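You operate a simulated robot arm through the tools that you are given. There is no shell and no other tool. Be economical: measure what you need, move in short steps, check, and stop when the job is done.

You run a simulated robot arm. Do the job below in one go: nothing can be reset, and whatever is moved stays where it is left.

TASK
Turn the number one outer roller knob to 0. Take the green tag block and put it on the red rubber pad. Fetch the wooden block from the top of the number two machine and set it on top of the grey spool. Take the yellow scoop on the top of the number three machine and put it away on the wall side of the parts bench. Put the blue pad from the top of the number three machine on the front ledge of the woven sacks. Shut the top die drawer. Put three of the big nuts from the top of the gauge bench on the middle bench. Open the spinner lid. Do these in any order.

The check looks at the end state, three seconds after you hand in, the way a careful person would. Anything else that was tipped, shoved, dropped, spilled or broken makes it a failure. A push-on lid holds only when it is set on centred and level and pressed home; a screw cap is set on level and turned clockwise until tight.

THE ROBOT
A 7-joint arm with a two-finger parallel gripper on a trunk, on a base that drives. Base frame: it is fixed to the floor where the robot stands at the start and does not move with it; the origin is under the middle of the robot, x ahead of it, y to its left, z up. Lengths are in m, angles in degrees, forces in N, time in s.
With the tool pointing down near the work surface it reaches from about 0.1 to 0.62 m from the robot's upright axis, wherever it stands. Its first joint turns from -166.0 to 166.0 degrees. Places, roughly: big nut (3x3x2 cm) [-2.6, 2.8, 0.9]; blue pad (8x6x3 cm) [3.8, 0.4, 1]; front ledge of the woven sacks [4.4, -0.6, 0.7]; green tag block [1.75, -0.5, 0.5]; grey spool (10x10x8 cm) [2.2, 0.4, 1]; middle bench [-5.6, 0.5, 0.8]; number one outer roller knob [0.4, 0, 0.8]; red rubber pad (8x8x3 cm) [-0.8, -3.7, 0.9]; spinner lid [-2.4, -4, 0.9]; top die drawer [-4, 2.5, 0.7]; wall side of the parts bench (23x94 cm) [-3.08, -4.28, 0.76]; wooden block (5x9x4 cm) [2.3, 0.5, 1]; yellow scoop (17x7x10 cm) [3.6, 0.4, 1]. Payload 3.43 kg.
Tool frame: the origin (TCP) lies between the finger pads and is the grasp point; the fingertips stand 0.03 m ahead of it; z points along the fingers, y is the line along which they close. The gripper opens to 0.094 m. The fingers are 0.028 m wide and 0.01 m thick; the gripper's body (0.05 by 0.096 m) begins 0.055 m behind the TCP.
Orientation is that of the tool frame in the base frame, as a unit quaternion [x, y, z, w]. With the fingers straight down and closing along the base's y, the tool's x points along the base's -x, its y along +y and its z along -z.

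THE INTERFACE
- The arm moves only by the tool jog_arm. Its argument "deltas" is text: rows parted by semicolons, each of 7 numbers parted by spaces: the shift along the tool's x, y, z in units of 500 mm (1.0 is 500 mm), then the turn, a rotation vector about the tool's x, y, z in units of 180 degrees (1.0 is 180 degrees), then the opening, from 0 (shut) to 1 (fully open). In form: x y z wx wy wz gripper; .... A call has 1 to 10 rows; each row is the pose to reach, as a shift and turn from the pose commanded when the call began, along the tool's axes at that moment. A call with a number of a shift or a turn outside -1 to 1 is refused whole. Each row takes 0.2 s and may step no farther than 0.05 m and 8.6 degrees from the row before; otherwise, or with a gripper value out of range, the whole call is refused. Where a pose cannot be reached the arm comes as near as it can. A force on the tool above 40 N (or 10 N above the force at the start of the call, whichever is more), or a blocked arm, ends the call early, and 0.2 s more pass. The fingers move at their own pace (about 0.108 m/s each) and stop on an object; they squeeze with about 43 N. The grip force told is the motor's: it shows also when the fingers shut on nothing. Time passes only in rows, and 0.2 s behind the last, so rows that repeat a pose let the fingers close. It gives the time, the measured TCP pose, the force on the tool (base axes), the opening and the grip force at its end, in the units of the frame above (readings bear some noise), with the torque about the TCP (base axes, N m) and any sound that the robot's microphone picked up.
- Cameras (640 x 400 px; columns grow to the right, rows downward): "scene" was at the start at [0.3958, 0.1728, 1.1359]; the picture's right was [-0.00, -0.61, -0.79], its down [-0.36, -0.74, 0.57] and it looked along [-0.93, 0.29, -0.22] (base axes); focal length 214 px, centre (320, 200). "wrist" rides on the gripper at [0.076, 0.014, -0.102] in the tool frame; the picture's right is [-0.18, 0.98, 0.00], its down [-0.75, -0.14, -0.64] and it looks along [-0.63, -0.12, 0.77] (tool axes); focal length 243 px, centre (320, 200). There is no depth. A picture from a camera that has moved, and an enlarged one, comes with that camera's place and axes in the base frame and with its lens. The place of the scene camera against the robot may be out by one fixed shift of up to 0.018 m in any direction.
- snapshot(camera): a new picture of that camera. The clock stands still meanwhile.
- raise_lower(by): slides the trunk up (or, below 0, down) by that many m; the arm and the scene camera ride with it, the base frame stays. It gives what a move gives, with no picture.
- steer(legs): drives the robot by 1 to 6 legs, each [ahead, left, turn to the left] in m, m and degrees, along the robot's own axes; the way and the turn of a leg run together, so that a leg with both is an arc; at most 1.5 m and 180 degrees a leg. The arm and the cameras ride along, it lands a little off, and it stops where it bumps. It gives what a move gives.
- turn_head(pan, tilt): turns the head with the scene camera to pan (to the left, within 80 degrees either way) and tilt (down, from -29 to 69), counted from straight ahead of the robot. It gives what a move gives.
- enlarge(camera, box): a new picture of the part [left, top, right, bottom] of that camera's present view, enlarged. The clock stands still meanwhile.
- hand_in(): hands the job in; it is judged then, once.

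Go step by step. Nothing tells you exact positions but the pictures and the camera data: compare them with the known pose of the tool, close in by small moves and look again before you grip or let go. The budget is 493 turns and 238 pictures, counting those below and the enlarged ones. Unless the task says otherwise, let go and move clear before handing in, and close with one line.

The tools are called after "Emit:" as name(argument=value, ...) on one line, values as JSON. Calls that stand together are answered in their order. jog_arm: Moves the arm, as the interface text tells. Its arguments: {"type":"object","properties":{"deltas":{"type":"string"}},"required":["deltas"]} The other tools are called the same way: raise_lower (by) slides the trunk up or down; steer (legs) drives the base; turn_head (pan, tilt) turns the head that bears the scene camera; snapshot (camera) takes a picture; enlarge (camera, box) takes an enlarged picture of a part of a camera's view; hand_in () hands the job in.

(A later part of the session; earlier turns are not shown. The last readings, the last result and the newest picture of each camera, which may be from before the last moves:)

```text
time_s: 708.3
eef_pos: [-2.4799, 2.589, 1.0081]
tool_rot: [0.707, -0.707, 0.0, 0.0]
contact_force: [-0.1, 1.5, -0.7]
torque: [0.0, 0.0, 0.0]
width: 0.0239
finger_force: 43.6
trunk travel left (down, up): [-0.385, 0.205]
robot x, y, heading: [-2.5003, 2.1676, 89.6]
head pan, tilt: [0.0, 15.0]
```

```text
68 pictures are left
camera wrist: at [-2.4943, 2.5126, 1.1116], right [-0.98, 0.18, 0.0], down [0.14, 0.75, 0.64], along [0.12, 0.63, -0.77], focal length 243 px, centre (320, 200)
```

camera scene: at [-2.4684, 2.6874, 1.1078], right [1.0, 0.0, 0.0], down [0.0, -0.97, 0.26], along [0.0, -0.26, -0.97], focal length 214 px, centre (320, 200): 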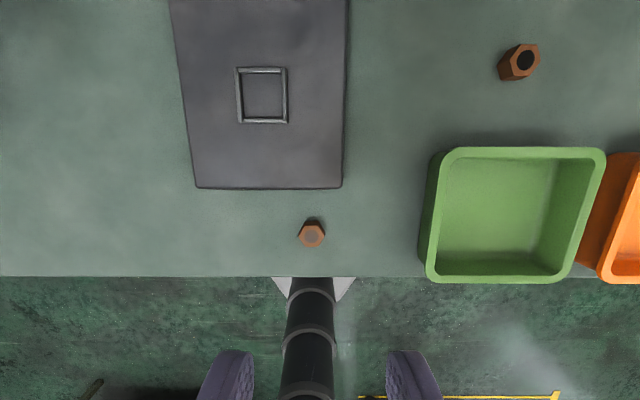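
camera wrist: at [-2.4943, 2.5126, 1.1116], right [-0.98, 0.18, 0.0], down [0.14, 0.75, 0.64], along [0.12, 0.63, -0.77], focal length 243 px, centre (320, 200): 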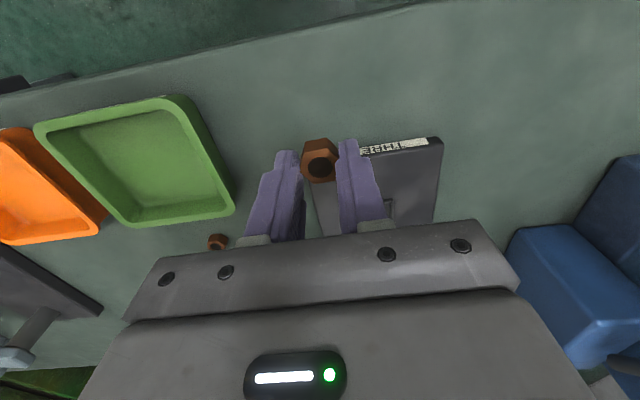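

The nut was caught only by the fingertips. I'll set it back down and re-grip it deeper.

Emit:
jog_arm(deltas="0 0 0.08 0 0 0 0; 0 0 0.14 0 0 0 0; 0 0 0.168 0 0 0 0; 0 0 0.168 0 0 0 0.4; 0 0 0.168 0 0 0 0.5; 0 0 0.19 0 0 0 0.5; 0 0 0.19 0 0 0 0; 0 0 0.19 0 0 0 0; 0 0 0.19 0 0 0 0")

Emit:
jog_arm(deltas="0 0 -0.04 0 0 0 0; 0 0 -0.12 0 0 0 0; 0 0 -0.2 0 0 0 0; 0 0 -0.2 0 0 0 0")

Emit:
snapshot(camera="wrist")

```text
time_s: 710.3
eef_pos: [-2.4799, 2.5894, 0.9139]
tool_rot: [0.708, -0.706, -0.001, -0.001]
contact_force: [-0.1, 0.0, 0.6]
torque: [-0.03, 0.0, 0.04]
width: 0.0241
finger_force: 43.4
trunk travel left (down, up): [-0.385, 0.205]
robot x, y, heading: [-2.5012, 2.1682, 89.8]
head pan, tilt: [0.0, 15.0]
```

```text
time_s: 711.3
eef_pos: [-2.4792, 2.589, 1.0141]
tool_rot: [0.708, -0.706, 0.0, 0.0]
contact_force: [0.4, -0.1, -0.4]
torque: [0.01, -0.02, 0.02]
width: 0.024
finger_force: 42.8
trunk travel left (down, up): [-0.385, 0.205]
robot x, y, heading: [-2.5055, 2.1598, 89.8]
head pan, tilt: [0.0, 15.0]
```

```text
67 pictures are left
camera wrist: at [-2.4926, 2.513, 1.1181], right [-0.98, 0.18, 0.0], down [0.14, 0.75, 0.64], along [0.12, 0.63, -0.77], focal length 243 px, centre (320, 200)
```

wrist: 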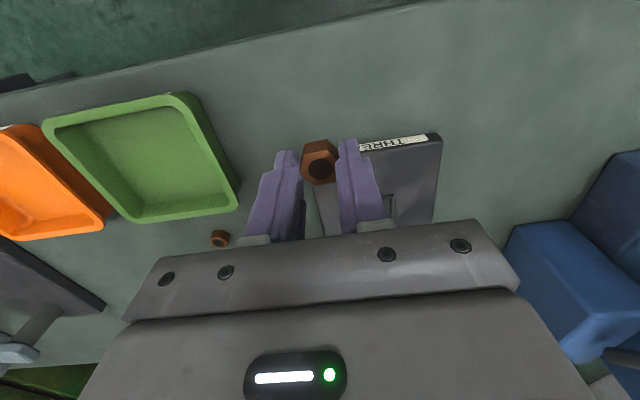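

Nut is well held. Raise, back off, turn west and look for the way to the middle bench.

Emit:
raise_lower(by=0.2)

Emit:
steer(legs=[[-0.5, 0.1, 0], [0, 0, 90]])

Emit:
turn_head(pan=0, tilt=-29)

Emit:
snapshot(camera="scene")

```text
time_s: 713.5
eef_pos: [-2.4797, 2.5901, 1.2162]
tool_rot: [0.708, -0.707, -0.001, 0.0]
contact_force: [0.1, -1.2, 0.5]
torque: [0.01, -0.02, -0.02]
width: 0.0237
finger_force: 42.5
trunk travel left (down, up): [-0.585, 0.005]
robot x, y, heading: [-2.5059, 2.1649, 90.0]
head pan, tilt: [0.0, 15.0]
```

```text
time_s: 720.2
eef_pos: [-3.0222, 1.6887, 1.2156]
tool_rot: [1.0, 0.008, 0.0, 0.0]
contact_force: [0.1, -0.5, -0.1]
torque: [0.01, -0.02, 0.0]
width: 0.0239
finger_force: 43.2
trunk travel left (down, up): [-0.585, 0.005]
robot x, y, heading: [-2.5987, 1.6713, -179.4]
head pan, tilt: [0.0, 15.0]
```

```text
time_s: 721.4
eef_pos: [-3.0227, 1.6885, 1.2157]
tool_rot: [1.0, 0.008, 0.0, 0.0]
contact_force: [-0.4, -0.6, 0.1]
torque: [-0.02, -0.02, 0.02]
width: 0.0239
finger_force: 42.9
trunk travel left (down, up): [-0.585, 0.005]
robot x, y, heading: [-2.5985, 1.6685, -179.2]
head pan, tilt: [0.0, -28.6]
```

```text
66 pictures are left
camera scene: at [-3.1661, 1.6913, 1.2886], right [-0.02, 1.0, 0.0], down [0.88, 0.01, -0.48], along [-0.48, -0.01, -0.88], focal length 214 px, centre (320, 200)
```

scene: 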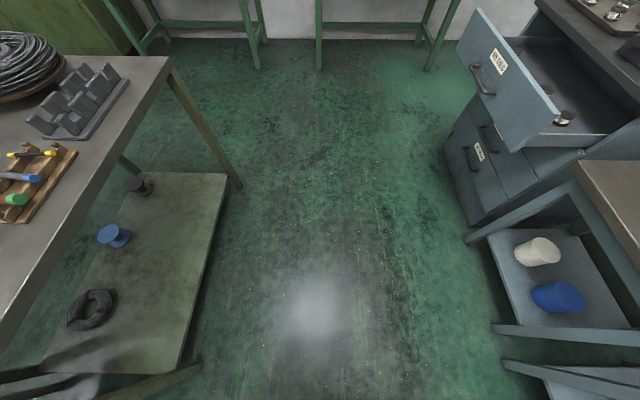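

The die cabinet's top drawer stands open on the right, and the middle bench is ahead on the west side. I'll deliver the nut first.

Emit:
steer(legs=[[1.4, 0, 0], [0.6, 0, 0], [0, 1.05, 0]])

Emit:
snapshot(camera="scene")

```text
time_s: 736.4
eef_pos: [-5.035, 0.6388, 1.2153]
tool_rot: [1.0, -0.014, 0.001, 0.001]
contact_force: [0.2, -0.3, 0.2]
torque: [0.02, 0.01, 0.0]
width: 0.0213
finger_force: 42.7
trunk travel left (down, up): [-0.585, 0.005]
robot x, y, heading: [-4.6155, 0.6049, 178.2]
head pan, tilt: [0.0, -28.6]
```

```text
65 pictures are left
camera scene: at [-5.1796, 0.6485, 1.2886], right [0.03, 1.0, 0.0], down [0.88, -0.02, -0.48], along [-0.48, 0.01, -0.88], focal length 214 px, centre (320, 200)
```

scene: 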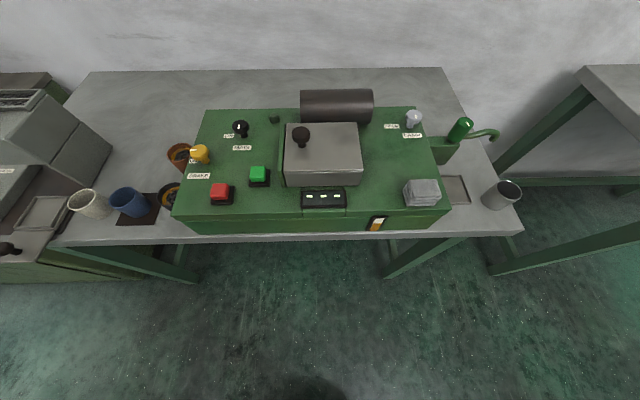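

There's free space at the bench's back-left, around [-5.7, 0.1]. I'll shift south and closer, then check.

Emit:
steer(legs=[[0, 0.5, 1.8], [0.43, 0, 0]])

Emit:
turn_head(pan=0, tilt=-10)

Emit:
snapshot(camera="scene")

```text
time_s: 741.5
eef_pos: [-5.4678, 0.129, 1.2151]
tool_rot: [1.0, -0.002, 0.0, 0.001]
contact_force: [-0.2, -0.2, -0.4]
torque: [-0.04, -0.02, -0.04]
width: 0.0216
finger_force: 43.0
trunk travel left (down, up): [-0.585, 0.005]
robot x, y, heading: [-5.0459, 0.1027, 179.7]
head pan, tilt: [0.0, -28.6]
```

```text
time_s: 742.4
eef_pos: [-5.466, 0.1293, 1.2146]
tool_rot: [1.0, -0.002, 0.0, 0.0]
contact_force: [0.4, -0.5, 0.1]
torque: [0.0, 0.0, 0.0]
width: 0.0216
finger_force: 43.0
trunk travel left (down, up): [-0.585, 0.005]
robot x, y, heading: [-5.0438, 0.1041, 179.7]
head pan, tilt: [0.0, -10.0]
```

```text
64 pictures are left
camera scene: at [-5.5856, 0.1352, 1.2714], right [0.0, 1.0, 0.0], down [0.98, 0.0, -0.18], along [-0.18, 0.0, -0.98], focal length 214 px, centre (320, 200)
```

scene: 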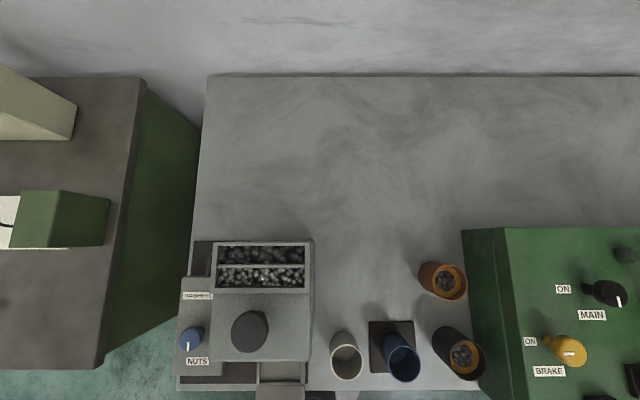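

A wide free area is on this bench. I'll put the first nut at about [-5.67, 0.20].

Emit:
jog_arm(deltas="-0.082 -0.028 0 0 0 0 0; -0.164 -0.057 0 0 0 0 0; -0.246 -0.085 0 0 0 0 0; -0.328 -0.114 0 0 0 0 0; -0.408 -0.142 0 0 0 0 0; -0.408 -0.142 0 0 0 0 0")

Emit:
raise_lower(by=-0.33)

Emit:
turn_head(pan=0, tilt=35)

Emit:
snapshot(camera="scene")

Emit:
snapshot(camera="wrist")

```text
time_s: 743.8
eef_pos: [-5.6681, 0.201, 1.2155]
tool_rot: [1.0, -0.001, -0.001, 0.0]
contact_force: [-0.3, 0.1, -0.2]
torque: [0.01, 0.01, 0.01]
width: 0.0217
finger_force: 43.4
trunk travel left (down, up): [-0.585, 0.005]
robot x, y, heading: [-5.0384, 0.105, 179.6]
head pan, tilt: [0.0, -10.0]
```

```text
time_s: 747.0
eef_pos: [-5.6702, 0.2006, 0.8859]
tool_rot: [1.0, -0.002, -0.001, 0.0]
contact_force: [-0.2, -0.4, 6.2]
torque: [-0.01, 0.01, 0.0]
width: 0.0215
finger_force: 43.1
trunk travel left (down, up): [-0.255, 0.335]
robot x, y, heading: [-5.0432, 0.0995, 179.6]
head pan, tilt: [0.0, -10.0]
```

```text
time_s: 748.1
eef_pos: [-5.6685, 0.2016, 0.8852]
tool_rot: [1.0, -0.002, -0.001, 0.0]
contact_force: [-2.7, 0.5, 13.0]
torque: [0.02, 0.15, 0.02]
width: 0.0216
finger_force: 43.4
trunk travel left (down, up): [-0.255, 0.335]
robot x, y, heading: [-5.0435, 0.1032, 179.5]
head pan, tilt: [0.0, 35.0]
```

```text
63 pictures are left
camera scene: at [-5.7165, 0.2063, 0.9382], right [0.0, 1.0, 0.0], down [0.82, 0.0, 0.57], along [0.57, 0.0, -0.82], focal length 214 px, centre (320, 200)
```

scene: 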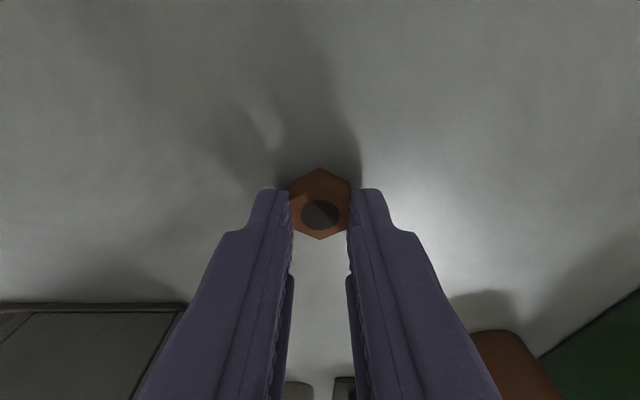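

```text
62 pictures are left
camera wrist: at [-5.5927, 0.1859, 0.9884], right [-0.19, -0.98, 0.0], down [-0.75, 0.14, 0.64], along [-0.63, 0.12, -0.77], focal length 243 px, centre (320, 200)
```

wrist: 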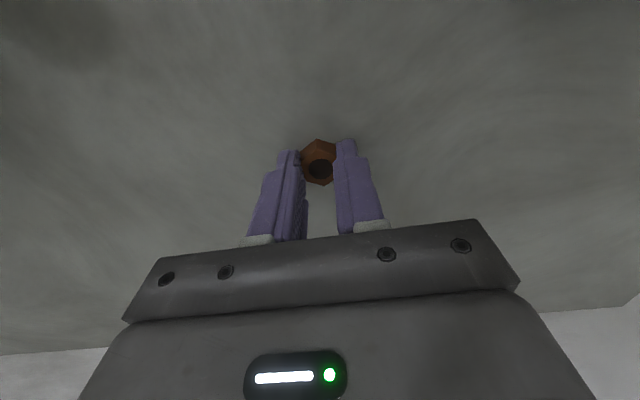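

The nut is touching the bench (z≈0.85) and level. Release and lift.

Emit:
jog_arm(deltas="0 0 0 0 0 0 0.35; 0 0 0 0 0 0 0.45; 0 0 -0.06 0 0 0 0.45; 0 0 -0.14 0 0 0 0.45; 0 0 -0.2 0 0 0 0.45")

Emit:
snapshot(camera="scene")

```text
time_s: 749.3
eef_pos: [-5.6701, 0.2007, 0.9846]
tool_rot: [1.0, -0.002, 0.0, 0.0]
contact_force: [-0.3, -0.1, -0.2]
torque: [0.01, 0.03, -0.01]
width: 0.0422
finger_force: 0.2
trunk travel left (down, up): [-0.255, 0.335]
robot x, y, heading: [-5.0387, 0.1017, 179.4]
head pan, tilt: [0.0, 35.0]
```

```text
61 pictures are left
camera scene: at [-5.7176, 0.2062, 1.0373], right [0.0, 1.0, 0.0], down [0.82, 0.0, 0.57], along [0.57, 0.0, -0.82], focal length 214 px, centre (320, 200)
```

scene: 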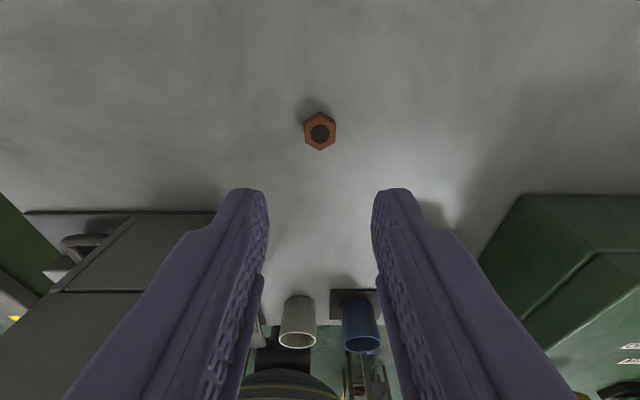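

First nut is down. Now the drawer: raise, retract, drive to face the die cabinet.

Emit:
raise_lower(by=0.33)

Emit:
jog_arm(deltas="0.08 0.03 0 0 0 0 0; 0.16 0.06 0 0 0 0 0; 0.24 0.1 0 0 0 0 0; 0.32 0.14 0 0 0 0 0; 0.36 0.18 0 0 0 0 0; 0.36 0.18 0 0 0 0 0")

Emit:
steer(legs=[[-0.45, 0, 0], [0, -1.4, 0], [-0.5, -0.1, 0], [0, 0, -89]])

Emit:
turn_head(pan=0, tilt=-25)

Emit:
snapshot(camera="scene")

```text
time_s: 752.6
eef_pos: [-5.6707, 0.2007, 1.3138]
tool_rot: [1.0, -0.002, 0.0, 0.001]
contact_force: [0.2, 0.6, 0.5]
torque: [0.02, 0.03, -0.03]
width: 0.0423
finger_force: 0.1
trunk travel left (down, up): [-0.585, 0.005]
robot x, y, heading: [-5.0454, 0.1039, 179.7]
head pan, tilt: [0.0, 35.0]
```

```text
time_s: 754.0
eef_pos: [-5.4929, 0.109, 1.312]
tool_rot: [1.0, -0.001, -0.001, 0.001]
contact_force: [-0.4, 0.5, 0.6]
torque: [0.01, 0.02, 0.01]
width: 0.0001
finger_force: 33.3
trunk travel left (down, up): [-0.585, 0.005]
robot x, y, heading: [-5.041, 0.1033, 179.7]
head pan, tilt: [0.0, 35.0]
```

```text
time_s: 769.7
eef_pos: [-4.0757, 2.0517, 1.3126]
tool_rot: [-0.705, 0.709, 0.0, 0.0]
contact_force: [-0.7, 0.2, 0.3]
torque: [-0.03, -0.01, 0.03]
width: 0.0001
finger_force: 33.2
trunk travel left (down, up): [-0.585, 0.005]
robot x, y, heading: [-4.084, 1.6052, 89.5]
head pan, tilt: [0.0, 35.0]
```

```text
time_s: 771.0
eef_pos: [-4.0761, 2.052, 1.3126]
tool_rot: [-0.705, 0.71, 0.0, 0.0]
contact_force: [0.0, 0.1, 0.1]
torque: [0.01, -0.01, 0.0]
width: 0.0001
finger_force: 33.0
trunk travel left (down, up): [-0.585, 0.005]
robot x, y, heading: [-4.0826, 1.6043, 89.2]
head pan, tilt: [0.0, -25.0]
```

```text
60 pictures are left
camera scene: at [-4.0691, 2.2031, 1.3822], right [1.0, -0.01, 0.0], down [-0.01, -0.91, -0.42], along [0.0, 0.42, -0.91], focal length 214 px, centre (320, 200)
```

scene: 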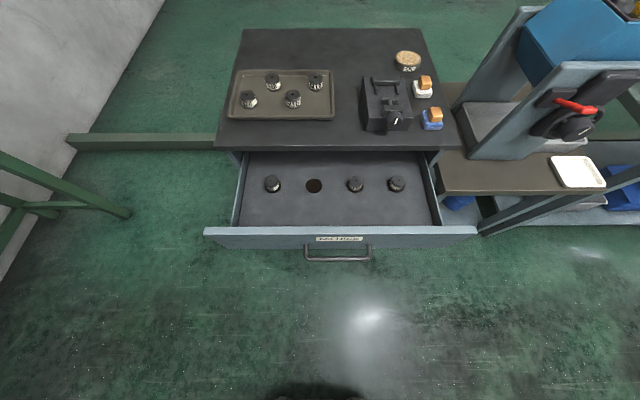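

The drawer panel is at y≈2.40, handle in front of it, cabinet face at y≈2.63. I'll make the tool horizontal with closed fingers, lower it to just above the handle, and push by driving forward.

Emit:
jog_arm(deltas="-0.03 0 0.02 0 -0.047 0 0; -0.06 0 0.04 0 -0.094 0 0; -0.09 0 0.06 0 -0.141 0 0; -0.12 0 0.08 0 -0.188 0 0; -0.15 0 0.1 0 -0.235 0 0; -0.18 0 0.12 0 -0.282 0 0; -0.21 0 0.14 0 -0.329 0 0; -0.24 0 0.16 0 -0.376 0 0; -0.27 0 0.18 0 -0.423 0 0; -0.3 0 0.2 0 -0.47 0 0")

Emit:
jog_arm(deltas="0 0 0 0 -0.03 0 0; 0 0 0 0 -0.03 0 0")

Emit:
raise_lower(by=-0.3)

Emit:
turn_head(pan=0, tilt=35)

Emit:
snapshot(camera="scene")

```text
time_s: 773.2
eef_pos: [-4.075, 2.2024, 1.2122]
tool_rot: [-0.52, 0.524, 0.475, 0.479]
contact_force: [0.2, 0.3, -0.1]
torque: [0.01, 0.0, -0.02]
width: 0.0
finger_force: 33.1
trunk travel left (down, up): [-0.585, 0.005]
robot x, y, heading: [-4.0846, 1.6041, 89.4]
head pan, tilt: [0.0, -25.0]
```

```text
time_s: 773.8
eef_pos: [-4.0744, 2.201, 1.2115]
tool_rot: [-0.498, 0.502, 0.498, 0.503]
contact_force: [-0.3, -0.2, 0.2]
torque: [0.02, -0.03, 0.03]
width: 0.0
finger_force: 33.7
trunk travel left (down, up): [-0.585, 0.005]
robot x, y, heading: [-4.0795, 1.6055, 89.6]
head pan, tilt: [0.0, -25.0]
```

```text
time_s: 776.8
eef_pos: [-4.0753, 2.2025, 0.9121]
tool_rot: [-0.498, 0.501, 0.499, 0.502]
contact_force: [0.1, 0.0, 0.0]
torque: [-0.03, -0.02, -0.01]
width: 0.0
finger_force: 33.1
trunk travel left (down, up): [-0.285, 0.305]
robot x, y, heading: [-4.0864, 1.6017, 89.7]
head pan, tilt: [0.0, -25.0]
```

```text
time_s: 778.1
eef_pos: [-4.0768, 2.203, 0.9116]
tool_rot: [-0.498, 0.502, 0.498, 0.502]
contact_force: [0.7, -0.3, 0.0]
torque: [-0.02, -0.01, 0.05]
width: 0.0001
finger_force: 32.8
trunk travel left (down, up): [-0.285, 0.305]
robot x, y, heading: [-4.0829, 1.6018, 89.4]
head pan, tilt: [0.0, 35.0]
```

```text
59 pictures are left
camera scene: at [-4.0687, 2.1657, 0.9762], right [1.0, -0.01, 0.0], down [0.0, -0.57, -0.82], along [0.01, 0.82, -0.57], focal length 214 px, centre (320, 200)
```

scene: 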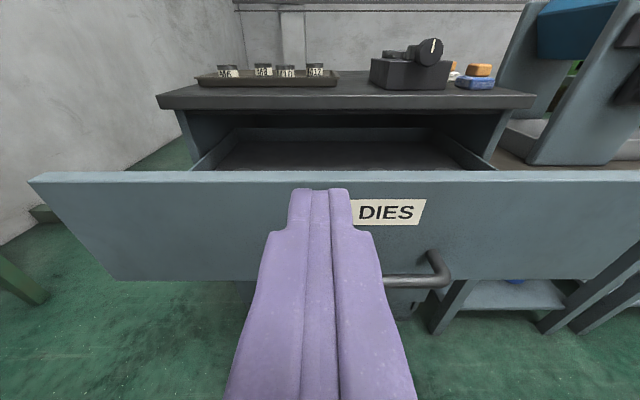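

Panel spans z≈0.67–0.87. I'll lower 8 cm to push above the handle, centre it, and drive forward until the drawer is home.

Emit:
raise_lower(by=-0.08)

Emit:
jog_arm(deltas="0 -0.06 0 0 0 0 0; 0 -0.12 0 0 0 0 0; 0 -0.12 0 0 0 0 0")

Emit:
steer(legs=[[0.2, 0, 0]])

Emit:
snapshot(camera="scene")

```text
time_s: 779.3
eef_pos: [-4.0749, 2.2023, 0.8312]
tool_rot: [-0.498, 0.501, 0.499, 0.503]
contact_force: [0.9, -0.1, 0.3]
torque: [0.0, -0.01, 0.03]
width: 0.0001
finger_force: 32.8
trunk travel left (down, up): [-0.205, 0.385]
robot x, y, heading: [-4.0853, 1.6055, 89.5]
head pan, tilt: [0.0, 35.0]
```

```text
time_s: 780.1
eef_pos: [-4.0152, 2.202, 0.8337]
tool_rot: [-0.498, 0.502, 0.498, 0.502]
contact_force: [-0.6, -0.2, 0.3]
torque: [-0.01, 0.02, 0.01]
width: 0.0
finger_force: 32.5
trunk travel left (down, up): [-0.205, 0.385]
robot x, y, heading: [-4.083, 1.6048, 89.5]
head pan, tilt: [0.0, 35.0]
```

```text
time_s: 781.7
eef_pos: [-4.0144, 2.4001, 0.8332]
tool_rot: [-0.499, 0.501, 0.499, 0.501]
contact_force: [0.0, -0.4, -0.5]
torque: [0.03, -0.01, -0.02]
width: 0.0
finger_force: 32.9
trunk travel left (down, up): [-0.205, 0.385]
robot x, y, heading: [-4.0842, 1.8044, 89.5]
head pan, tilt: [0.0, 35.0]
```

```text
58 pictures are left
camera scene: at [-4.0087, 2.364, 0.8976], right [1.0, 0.0, 0.0], down [0.0, -0.57, -0.82], along [0.0, 0.82, -0.57], focal length 214 px, centre (320, 200)
```

scene: 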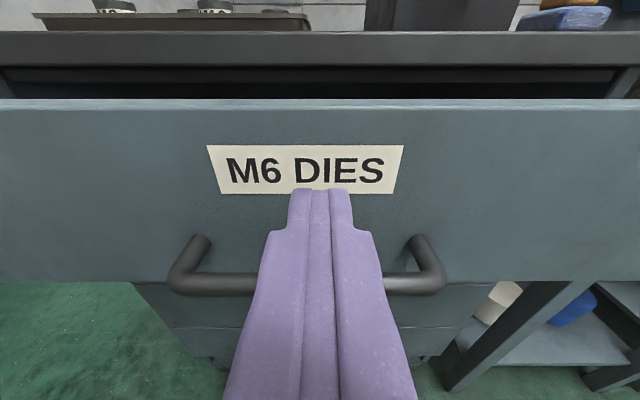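

Emit:
steer(legs=[[0.12, 0, 0]])

Emit:
snapshot(camera="scene")

```text
time_s: 782.9
eef_pos: [-4.0151, 2.5203, 0.8331]
tool_rot: [-0.499, 0.501, 0.499, 0.502]
contact_force: [-0.3, -0.2, -0.4]
torque: [-0.01, 0.02, 0.02]
width: 0.0001
finger_force: 33.1
trunk travel left (down, up): [-0.205, 0.385]
robot x, y, heading: [-4.0814, 1.9231, 89.8]
head pan, tilt: [0.0, 35.0]
```

```text
57 pictures are left
camera scene: at [-4.0087, 2.4846, 0.8977], right [1.0, 0.0, 0.0], down [0.0, -0.57, -0.82], along [0.0, 0.82, -0.57], focal length 214 px, centre (320, 200)
```

scene: 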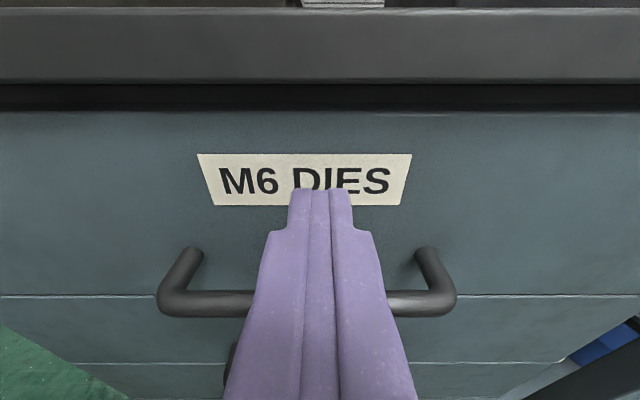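

Emit:
steer(legs=[[0.06, 0, 0]])

Emit:
snapshot(camera="scene")

```text
time_s: 783.9
eef_pos: [-4.0142, 2.5619, 0.8316]
tool_rot: [-0.499, 0.502, 0.498, 0.501]
contact_force: [0.2, 0.2, 0.2]
torque: [0.01, -0.03, -0.02]
width: 0.0
finger_force: 33.0
trunk travel left (down, up): [-0.205, 0.385]
robot x, y, heading: [-4.0812, 1.9688, 89.6]
head pan, tilt: [0.0, 35.0]
stopped in leg 1: the force on the tool passed its limit at 120 N (the readings are from after the stop); the commanded pose is now the measured one
```

```text
56 pictures are left
camera scene: at [-4.0077, 2.5257, 0.8962], right [1.0, 0.0, 0.0], down [0.0, -0.58, -0.82], along [0.0, 0.82, -0.58], focal length 214 px, centre (320, 200)
```

scene: 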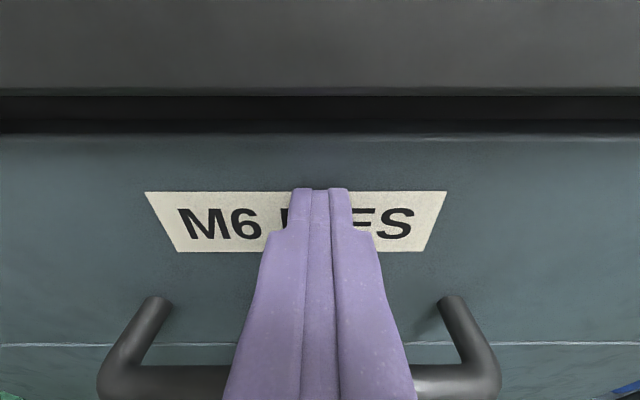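

The drawer reached its stop. I'll back off and check that it's shut.

Emit:
steer(legs=[[-0.4, 0, 0]])

Emit:
snapshot(camera="scene")

```text
time_s: 786.4
eef_pos: [-4.0145, 2.1602, 0.8324]
tool_rot: [-0.498, 0.503, 0.497, 0.502]
contact_force: [-0.1, -1.0, 0.7]
torque: [0.04, -0.01, -0.01]
width: 0.0
finger_force: 32.6
trunk travel left (down, up): [-0.205, 0.385]
robot x, y, heading: [-4.0851, 1.5701, 89.3]
head pan, tilt: [0.0, 35.0]
```

```text
55 pictures are left
camera scene: at [-4.0081, 2.1244, 0.8965], right [1.0, -0.01, 0.0], down [-0.01, -0.57, -0.82], along [0.01, 0.82, -0.57], focal length 214 px, centre (320, 200)
```

scene: 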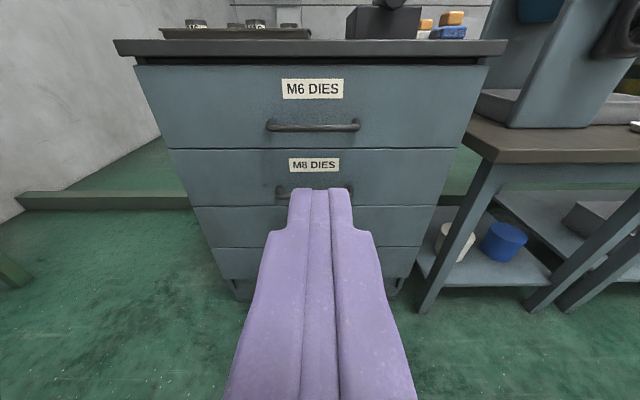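

The top die drawer is shut. Now back to the gauge bench for nut B with the tool vertical again.

Emit:
raise_lower(by=0.38)

Emit:
jog_arm(deltas="0 0 -0.03 0 0.047 0 0.3; 0 0 -0.06 0 0.094 0 0.5; 0 0 -0.09 0 0.141 0 0.5; 0 0 -0.12 0 0.188 0 0.5; 0 0 -0.15 0 0.235 0 0.5; 0 0 -0.18 0 0.282 0 0.5; 0 0 -0.21 0 0.329 0 0.5; 0 0 -0.24 0 0.376 0 0.5; 0 0 -0.27 0 0.423 0 0.5; 0 0 -0.3 0 0.47 0 0.5")

Emit:
jog_arm(deltas="0 0 0 0 0.03 0 0.5; 0 0 0 0 0.03 0 0.5")

Emit:
steer(legs=[[0, -1.4, 0.5], [0, -0.38, 0], [0.6, 0, 0]])

```text
time_s: 790.0
eef_pos: [-4.0148, 2.1603, 1.2114]
tool_rot: [-0.497, 0.504, 0.496, 0.503]
contact_force: [-0.3, -0.3, 0.4]
torque: [0.02, -0.01, 0.04]
width: 0.0001
finger_force: 33.1
trunk travel left (down, up): [-0.585, 0.005]
robot x, y, heading: [-4.0897, 1.5685, 89.4]
head pan, tilt: [0.0, 35.0]
```

```text
time_s: 792.2
eef_pos: [-4.0162, 2.0105, 1.212]
tool_rot: [-0.703, 0.71, 0.032, 0.033]
contact_force: [0.1, -0.1, -0.9]
torque: [0.0, 0.01, 0.02]
width: 0.0472
finger_force: 0.0
trunk travel left (down, up): [-0.585, 0.005]
robot x, y, heading: [-4.0837, 1.5664, 89.4]
head pan, tilt: [0.0, 35.0]
```

```text
time_s: 792.9
eef_pos: [-4.0152, 2.0108, 1.2122]
tool_rot: [-0.703, 0.711, -0.001, 0.0]
contact_force: [1.0, -0.2, -0.4]
torque: [0.03, 0.01, -0.03]
width: 0.0468
finger_force: 0.1
trunk travel left (down, up): [-0.585, 0.005]
robot x, y, heading: [-4.0874, 1.5679, 89.1]
head pan, tilt: [0.0, 35.0]
```

```text
time_s: 804.8
eef_pos: [-2.2689, 2.6132, 1.2118]
tool_rot: [0.715, -0.699, 0.001, 0.0]
contact_force: [0.3, -0.5, -0.2]
torque: [-0.03, 0.0, 0.01]
width: 0.047
finger_force: 0.1
trunk travel left (down, up): [-0.585, 0.005]
robot x, y, heading: [-2.3256, 2.1668, 91.3]
head pan, tilt: [0.0, 35.0]
```

Emit:
jog_arm(deltas="-0.075 0.005 0 0 0 0 0.5; -0.15 0.01 0 0 0 0 0.5; -0.225 0.016 0 0 0 0 0.5; -0.294 0.022 0 0 0 0 0.5; -0.294 0.022 0 0 0 0 0.5")

Emit:
raise_lower(by=-0.18)

Emit:
snapshot(camera="scene")

Emit:
snapshot(camera="wrist")

```text
time_s: 806.0
eef_pos: [-2.2825, 2.7592, 1.2132]
tool_rot: [0.716, -0.698, 0.0, 0.001]
contact_force: [0.0, 0.4, -0.1]
torque: [-0.02, 0.03, -0.01]
width: 0.0469
finger_force: 0.1
trunk travel left (down, up): [-0.585, 0.005]
robot x, y, heading: [-2.3239, 2.1642, 91.2]
head pan, tilt: [0.0, 35.0]
```

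```text
time_s: 808.0
eef_pos: [-2.2832, 2.7607, 1.0329]
tool_rot: [0.715, -0.699, 0.0, 0.001]
contact_force: [0.6, 0.2, -0.2]
torque: [0.01, -0.02, 0.0]
width: 0.0468
finger_force: 0.0
trunk travel left (down, up): [-0.405, 0.185]
robot x, y, heading: [-2.3221, 2.1684, 91.1]
head pan, tilt: [0.0, 35.0]
```

```text
54 pictures are left
camera scene: at [-2.278, 2.8191, 1.0853], right [1.0, 0.02, 0.0], down [0.02, -0.82, 0.57], along [0.01, -0.57, -0.82], focal length 214 px, centre (320, 200)
```

scene: 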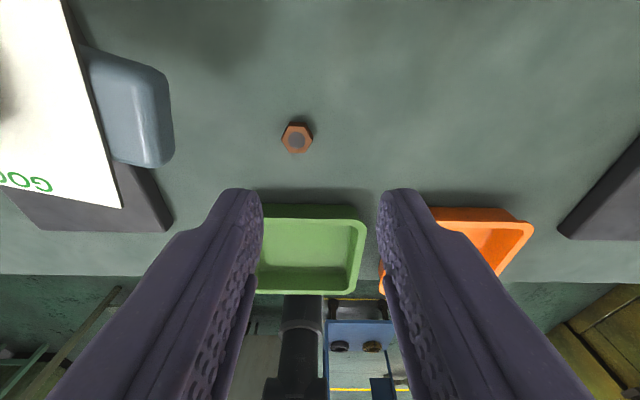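

```text
53 pictures are left
camera wrist: at [-2.2956, 2.6833, 1.1361], right [-0.99, 0.16, 0.0], down [0.12, 0.76, 0.64], along [0.1, 0.63, -0.77], focal length 243 px, centre (320, 200)
```

wrist: 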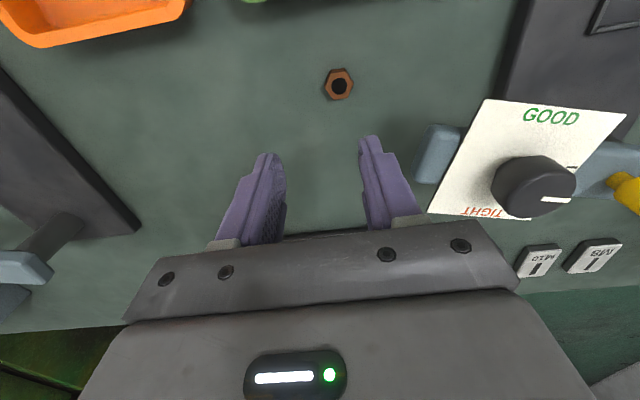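

Nut B is at about [-2.300, 2.749] with corners toward the fingers, so I'll roll 30° for its flats, descend and grip.

Emit:
jog_arm(deltas="0.012 0.018 0.05 0 0 0.042 0.5; 0.023 0.035 0.1 0 0 0.084 0.5; 0.023 0.035 0.15 0 0 0.126 0.5; 0.023 0.035 0.2 0 0 0.167 0.5; 0.023 0.035 0.238 0 0 0.167 0.5; 0.023 0.035 0.238 0 0 0.167 0; 0.023 0.035 0.238 0 0 0.167 0; 0.023 0.035 0.238 0 0 0.167 0")

Emit:
snapshot(camera="wrist")

```text
time_s: 809.8
eef_pos: [-2.3007, 2.747, 0.912]
tool_rot: [-0.509, 0.861, -0.001, 0.0]
contact_force: [-0.1, -0.1, 0.0]
torque: [-0.02, -0.01, 0.01]
width: 0.0215
finger_force: 42.5
trunk travel left (down, up): [-0.405, 0.185]
robot x, y, heading: [-2.3223, 2.1678, 91.1]
head pan, tilt: [0.0, 35.0]
```

```text
52 pictures are left
camera wrist: at [-2.3503, 2.6873, 1.015], right [-0.77, 0.63, 0.0], down [0.49, 0.59, 0.64], along [0.41, 0.49, -0.77], focal length 243 px, centre (320, 200)
```

wrist: 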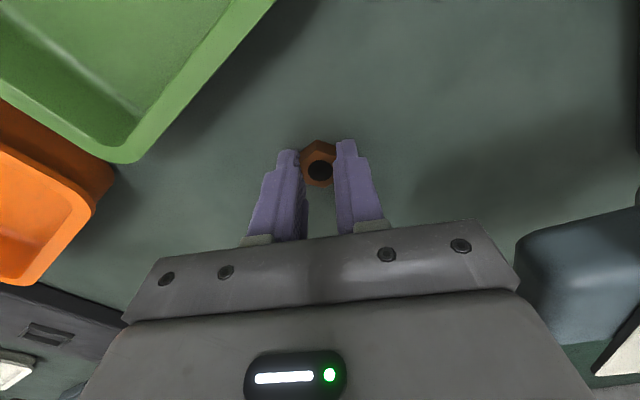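

Gripped on its flats. Lift, retract and drive to the middle bench.

Emit:
jog_arm(deltas="0 0 -0.08 0 0 0 0; 0 0 -0.16 0 0 0 0; 0.06 -0.033 -0.22 0 0 0 0; 0.12 -0.067 -0.22 0 0 0 0; 0.18 -0.1 -0.22 0 0 0 0; 0.245 -0.135 -0.22 0 0 0 0; 0.245 -0.135 -0.22 0 0 0 0")

Emit:
raise_lower(by=0.18)

Emit:
steer(legs=[[-0.52, 0, 0], [0, 0, 88.5], [1.4, 0, 0], [0.86, 0, 0], [0, 1.42, 0], [0.45, 0, 0]])

Emit:
turn_head(pan=0, tilt=0)

Emit:
snapshot(camera="scene")

```text
time_s: 811.4
eef_pos: [-2.2988, 2.6079, 1.0221]
tool_rot: [-0.509, 0.861, -0.001, -0.001]
contact_force: [0.7, 0.0, -0.1]
torque: [-0.04, 0.02, 0.03]
width: 0.0217
finger_force: 43.0
trunk travel left (down, up): [-0.405, 0.185]
robot x, y, heading: [-2.3242, 2.164, 91.1]
head pan, tilt: [0.0, 35.0]
```

```text
time_s: 813.4
eef_pos: [-2.2989, 2.6084, 1.2031]
tool_rot: [-0.509, 0.861, -0.001, 0.0]
contact_force: [-0.1, 0.6, -0.8]
torque: [0.0, -0.02, 0.01]
width: 0.0215
finger_force: 43.0
trunk travel left (down, up): [-0.585, 0.005]
robot x, y, heading: [-2.3234, 2.1649, 91.1]
head pan, tilt: [0.0, 35.0]
```

```text
time_s: 839.7
eef_pos: [-5.4528, 0.3273, 1.2025]
tool_rot: [0.963, -0.268, 0.002, 0.0]
contact_force: [0.1, 0.3, 0.6]
torque: [-0.04, -0.01, -0.03]
width: 0.0216
finger_force: 43.4
trunk travel left (down, up): [-0.585, 0.005]
robot x, y, heading: [-5.012, 0.2861, 179.1]
head pan, tilt: [0.0, 35.0]
```

```text
time_s: 840.8
eef_pos: [-5.4511, 0.3261, 1.202]
tool_rot: [0.964, -0.267, 0.001, 0.0]
contact_force: [-0.1, -0.3, -0.1]
torque: [-0.02, -0.01, -0.03]
width: 0.0212
finger_force: 42.8
trunk travel left (down, up): [-0.585, 0.005]
robot x, y, heading: [-5.0113, 0.2848, 178.9]
head pan, tilt: [0.0, 0.0]
```

```text
51 pictures are left
camera scene: at [-5.5399, 0.389, 1.2534], right [0.51, 0.86, 0.0], down [0.86, -0.51, 0.0], along [0.0, 0.0, -1.0], focal length 214 px, centre (320, 200)
```

scene: 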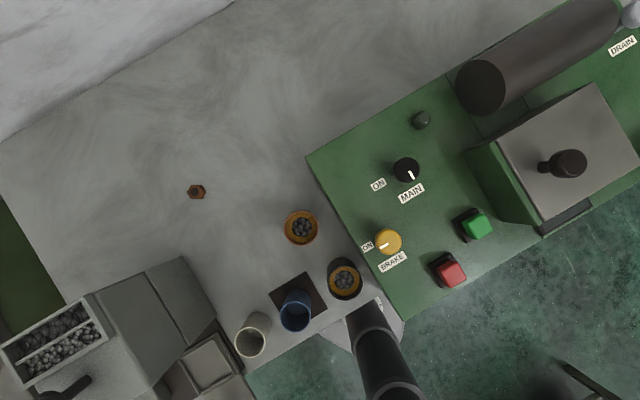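

Nut 1 is where I left it. I'll place nut 2 about 10 cm to its right at [-5.66, 0.30].

Emit:
jog_arm(deltas="-0.066 0.052 0 0 0 0 0; -0.132 0.104 0 0 0 0 0; -0.199 0.156 0 0 0 0 0; -0.265 0.208 0 0 0 0 0; -0.331 0.26 0 0 0 0 0; -0.331 0.26 0 0 0 0 0")

Emit:
raise_lower(by=-0.31)

Emit:
jog_arm(deltas="0 0 0.008 0 0 0 0; 0 0 0.012 0 0 0 0; 0 0 0.012 0 0 0 0")

```text
time_s: 842.1
eef_pos: [-5.6601, 0.3, 1.2024]
tool_rot: [0.964, -0.267, 0.001, -0.001]
contact_force: [0.5, 0.4, -0.8]
torque: [-0.04, 0.03, 0.01]
width: 0.0214
finger_force: 43.3
trunk travel left (down, up): [-0.585, 0.005]
robot x, y, heading: [-5.0098, 0.2844, 179.2]
head pan, tilt: [0.0, 0.0]
```

```text
time_s: 845.2
eef_pos: [-5.66, 0.301, 0.891]
tool_rot: [0.964, -0.267, 0.001, 0.0]
contact_force: [-0.5, -0.1, 0.5]
torque: [0.03, 0.02, -0.01]
width: 0.0215
finger_force: 43.2
trunk travel left (down, up): [-0.275, 0.315]
robot x, y, heading: [-5.0118, 0.2882, 179.1]
head pan, tilt: [0.0, 0.0]
```

```text
time_s: 846.0
eef_pos: [-5.66, 0.2999, 0.8853]
tool_rot: [0.964, -0.267, 0.001, 0.0]
contact_force: [0.5, -0.2, 0.2]
torque: [0.01, 0.01, 0.0]
width: 0.0212
finger_force: 43.4
trunk travel left (down, up): [-0.275, 0.315]
robot x, y, heading: [-5.0121, 0.2843, 179.0]
head pan, tilt: [0.0, 0.0]
```

Emit:
jog_arm(deltas="0 0 0.006 0 0 0 0; 0 0 0.01 0 0 0 0; 0 0 0.01 0 0 0 0")

```text
time_s: 846.8
eef_pos: [-5.6607, 0.3008, 0.8825]
tool_rot: [0.964, -0.266, 0.0, 0.001]
contact_force: [0.0, 0.1, 9.1]
torque: [0.01, 0.01, -0.04]
width: 0.0215
finger_force: 43.1
trunk travel left (down, up): [-0.275, 0.315]
robot x, y, heading: [-5.012, 0.2818, 179.1]
head pan, tilt: [0.0, 0.0]
```

Contact. Release, lift, retract and go back for nut A.

Emit:
jog_arm(deltas="0 0 0 0 0 0 0.35; 0 0 0 0 0 0 0.45; 0 0 -0.06 0 0 0 0.45; 0 0 -0.14 0 0 0 0.45; 0 0 -0.2 0 0 0 0.45")

Emit:
snapshot(camera="scene")

Emit:
raise_lower(by=0.31)

Emit:
jog_arm(deltas="0.066 -0.04 0 0 0 -0.04 0.5; 0.132 -0.08 0 0 0 -0.08 0.5; 0.199 -0.12 0 0 0 -0.12 0.5; 0.265 -0.16 0 0 0 -0.16 0.5; 0.3 -0.2 0 0 0 -0.167 0.5; 0.3 -0.2 0 0 0 -0.167 0.5")

```text
time_s: 848.0
eef_pos: [-5.6614, 0.2983, 0.9802]
tool_rot: [0.964, -0.267, 0.001, 0.0]
contact_force: [0.3, 0.0, 0.2]
torque: [-0.02, 0.01, -0.03]
width: 0.0425
finger_force: 0.0
trunk travel left (down, up): [-0.275, 0.315]
robot x, y, heading: [-5.0126, 0.2831, 179.3]
head pan, tilt: [0.0, 0.0]
```

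```text
50 pictures are left
camera scene: at [-5.7492, 0.3608, 1.0306], right [0.51, 0.86, 0.0], down [0.86, -0.51, 0.0], along [0.0, 0.0, -1.0], focal length 214 px, centre (320, 200)
```

scene: 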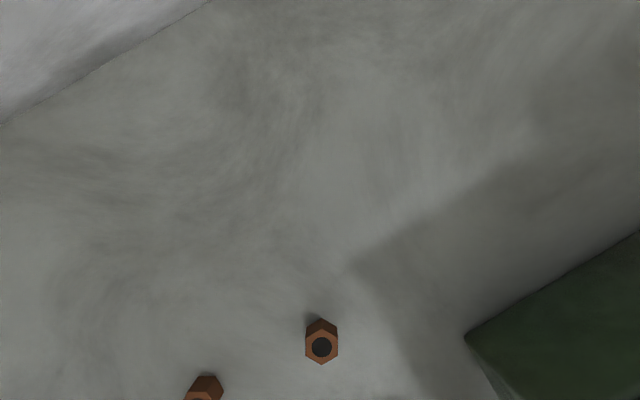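

```text
time_s: 851.1
eef_pos: [-5.6623, 0.2984, 1.2896]
tool_rot: [0.963, -0.268, 0.0, -0.001]
contact_force: [0.2, 0.0, -1.4]
torque: [0.01, -0.01, 0.0]
width: 0.0425
finger_force: 0.2
trunk travel left (down, up): [-0.585, 0.005]
robot x, y, heading: [-5.012, 0.2862, 179.1]
head pan, tilt: [0.0, 0.0]
```

```text
time_s: 852.5
eef_pos: [-5.4817, 0.3071, 1.289]
tool_rot: [1.0, -0.007, 0.001, 0.0]
contact_force: [-0.8, 0.1, 0.4]
torque: [0.04, -0.01, 0.0]
width: 0.0467
finger_force: 0.1
trunk travel left (down, up): [-0.585, 0.005]
robot x, y, heading: [-5.0139, 0.2862, 178.7]
head pan, tilt: [0.0, 0.0]
```

Nut 2 is down. Back to the gauge bench for nut A.

Emit:
steer(legs=[[-0.45, 0, 1.3], [0, -1.36, 0], [-1.4, 0, 0], [-0.53, 0, 0], [0, 0, -90], [0.56, 0, 0]])

Emit:
turn_head(pan=0, tilt=0)

Emit:
snapshot(camera="scene")

```text
time_s: 877.5
eef_pos: [-2.6167, 2.6463, 1.289]
tool_rot: [-0.697, 0.717, -0.001, 0.0]
contact_force: [0.0, -0.3, 1.2]
torque: [-0.05, -0.04, 0.0]
width: 0.0473
finger_force: 0.1
trunk travel left (down, up): [-0.585, 0.005]
robot x, y, heading: [-2.643, 2.1798, 88.1]
head pan, tilt: [0.0, 0.0]
```

```text
time_s: 878.1
eef_pos: [-2.6162, 2.6464, 1.2889]
tool_rot: [-0.697, 0.717, -0.001, -0.001]
contact_force: [-1.2, 0.0, 0.4]
torque: [-0.02, 0.0, 0.0]
width: 0.0474
finger_force: 0.0
trunk travel left (down, up): [-0.585, 0.005]
robot x, y, heading: [-2.6439, 2.1768, 88.6]
head pan, tilt: [0.0, 0.0]
```

```text
49 pictures are left
camera scene: at [-2.6065, 2.7626, 1.339], right [1.0, -0.03, 0.0], down [-0.03, -1.0, 0.0], along [0.0, 0.0, -1.0], focal length 214 px, centre (320, 200)
```

scene: 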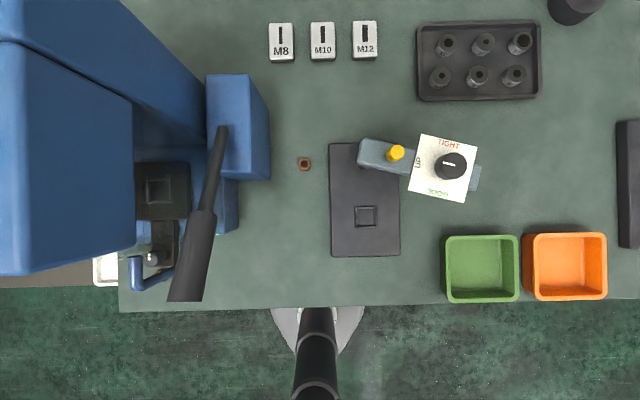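

Nut A is at about [-2.638, 2.840], between the blue tester and the gauge plate. I'll move a bit closer and position over it.

Emit:
steer(legs=[[0.06, 0, 1.5]])

Emit:
jog_arm(deltas="-0.067 0.015 0 0 0 0 0.43; -0.134 0.03 0 0 0 0 0.43; -0.2 0.042 0 0 0 0 0.43; -0.262 0.05 0 0 0 0 0.43; -0.262 0.05 0 0 0 0 0.43")

Emit:
raise_lower(by=-0.24)

Emit:
turn_head(pan=0, tilt=35)

Emit:
snapshot(camera="scene")

Emit:
snapshot(camera="wrist")

```text
time_s: 879.0
eef_pos: [-2.6284, 2.7109, 1.2874]
tool_rot: [-0.707, 0.707, -0.001, -0.001]
contact_force: [0.0, 1.1, 0.5]
torque: [-0.02, -0.01, 0.02]
width: 0.047
finger_force: 0.1
trunk travel left (down, up): [-0.585, 0.005]
robot x, y, heading: [-2.6442, 2.2417, 89.6]
head pan, tilt: [0.0, 0.0]
```

```text
time_s: 880.2
eef_pos: [-2.6531, 2.8386, 1.2867]
tool_rot: [-0.707, 0.707, 0.0, 0.0]
contact_force: [0.6, -0.6, 0.5]
torque: [0.03, 0.01, -0.03]
width: 0.0406
finger_force: 0.0
trunk travel left (down, up): [-0.585, 0.005]
robot x, y, heading: [-2.6446, 2.2397, 89.6]
head pan, tilt: [0.0, 0.0]
```

```text
time_s: 882.7
eef_pos: [-2.6522, 2.8402, 1.047]
tool_rot: [-0.707, 0.708, 0.0, -0.001]
contact_force: [-0.5, 0.4, -0.7]
torque: [0.0, -0.02, -0.02]
width: 0.0404
finger_force: 0.1
trunk travel left (down, up): [-0.345, 0.245]
robot x, y, heading: [-2.6451, 2.2373, 89.9]
head pan, tilt: [0.0, 0.0]
```

```text
time_s: 883.8
eef_pos: [-2.6523, 2.8392, 1.0469]
tool_rot: [-0.707, 0.707, 0.0, -0.001]
contact_force: [-0.7, -0.5, 0.6]
torque: [0.01, 0.01, 0.04]
width: 0.0405
finger_force: 0.1
trunk travel left (down, up): [-0.345, 0.245]
robot x, y, heading: [-2.6438, 2.239, 89.8]
head pan, tilt: [0.0, 35.0]
```

```text
48 pictures are left
camera scene: at [-2.646, 2.899, 1.0997], right [1.0, 0.0, 0.0], down [0.0, -0.82, 0.57], along [0.0, -0.57, -0.82], focal length 214 px, centre (320, 200)
```

scene: 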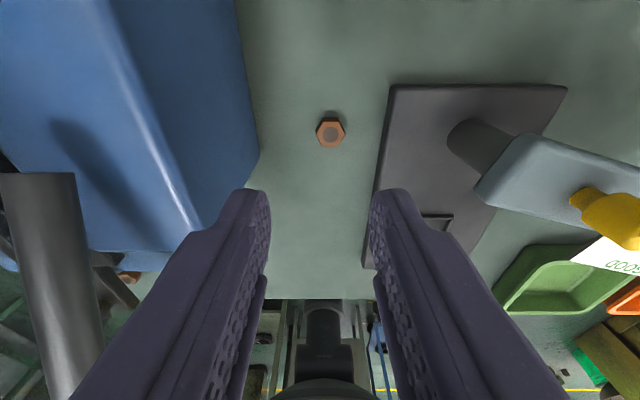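

```text
47 pictures are left
camera wrist: at [-2.6668, 2.7634, 1.1505], right [-0.98, 0.19, 0.0], down [0.14, 0.75, 0.64], along [0.12, 0.63, -0.77], focal length 243 px, centre (320, 200)
```

wrist: 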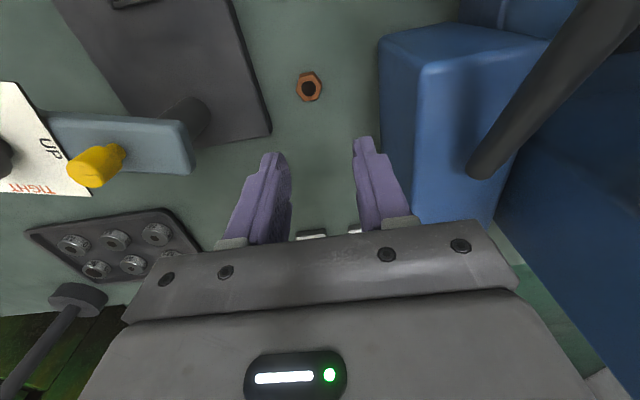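

Nut A refined to [-2.639, 2.832], corners toward the fingers. Shift, roll −30° (camera away from the tester), descend and grip.

Emit:
jog_arm(deltas="0.014 -0.03 0 0 0 -0.03 0.43; 0.014 -0.03 0.02 0 0 -0.07 0.43; 0.014 -0.03 0.06 0 0 -0.11 0.43; 0.014 -0.03 0.11 0 0 -0.15 0.43; 0.014 -0.03 0.17 0 0 -0.167 0.43; 0.014 -0.029 0.23 0 0 -0.167 0.43; 0.014 -0.028 0.268 0 0 -0.167 0.43; 0.014 -0.028 0.268 0 0 -0.167 0; 0.014 -0.028 0.268 0 0 -0.167 0; 0.014 -0.028 0.268 0 0 -0.167 0")

Emit:
snapshot(camera="wrist")

```text
time_s: 885.3
eef_pos: [-2.6316, 2.8334, 0.9244]
tool_rot: [0.864, -0.504, 0.0, -0.003]
contact_force: [7.3, -7.5, 19.8]
torque: [-0.18, 0.98, -0.22]
width: 0.0416
finger_force: 0.9
trunk travel left (down, up): [-0.345, 0.245]
robot x, y, heading: [-2.6449, 2.2406, 89.4]
head pan, tilt: [0.0, 35.0]
stopped in row 7: the force on the tool passed its limit at 58 N (the readings are from after the stop); the commanded pose is now the measured one
```

```text
46 pictures are left
camera wrist: at [-2.6072, 2.7591, 1.0262], right [-0.95, -0.32, 0.0], down [-0.25, 0.72, 0.65], along [-0.21, 0.61, -0.76], focal length 243 px, centre (320, 200)
```

wrist: 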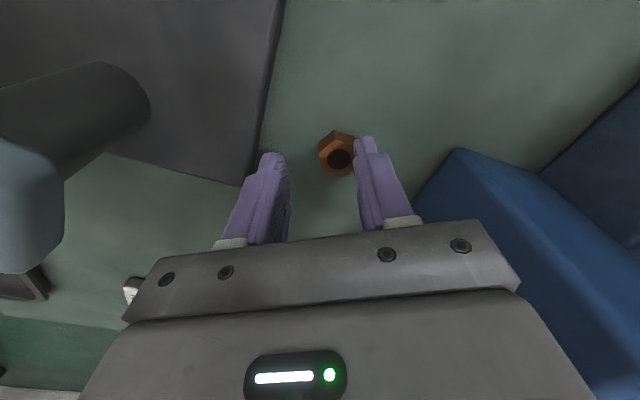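

The west finger landed on the nut's edge. Lift 1.5 cm, shift 9 mm toward it and retry.

Emit:
jog_arm(deltas="0 0 -0.03 0 0 0 0.43; 0 0.019 -0.03 0 0 0 0.45; 0 0.019 -0.03 0 0 0 0.45")

Emit:
snapshot(camera="wrist")

```text
time_s: 886.1
eef_pos: [-2.6376, 2.8329, 0.936]
tool_rot: [0.864, -0.504, -0.002, -0.002]
contact_force: [19.1, 8.9, 7.4]
torque: [-0.19, 1.92, -1.89]
width: 0.0423
finger_force: 0.1
trunk travel left (down, up): [-0.345, 0.245]
robot x, y, heading: [-2.6421, 2.2381, 89.7]
head pan, tilt: [0.0, 35.0]
```

```text
45 pictures are left
camera wrist: at [-2.6126, 2.7576, 1.0393], right [-0.95, -0.32, 0.0], down [-0.25, 0.72, 0.65], along [-0.21, 0.61, -0.76], focal length 243 px, centre (320, 200)
```

wrist: 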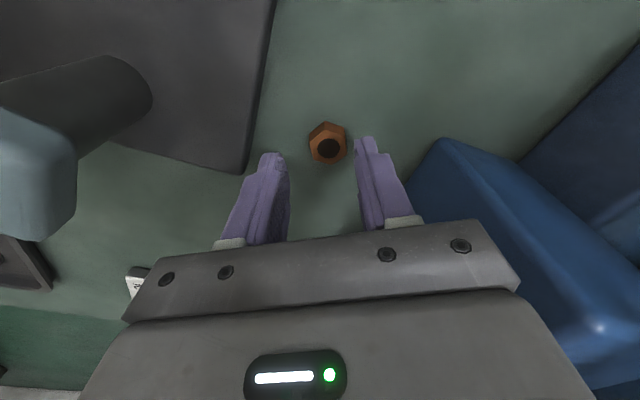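

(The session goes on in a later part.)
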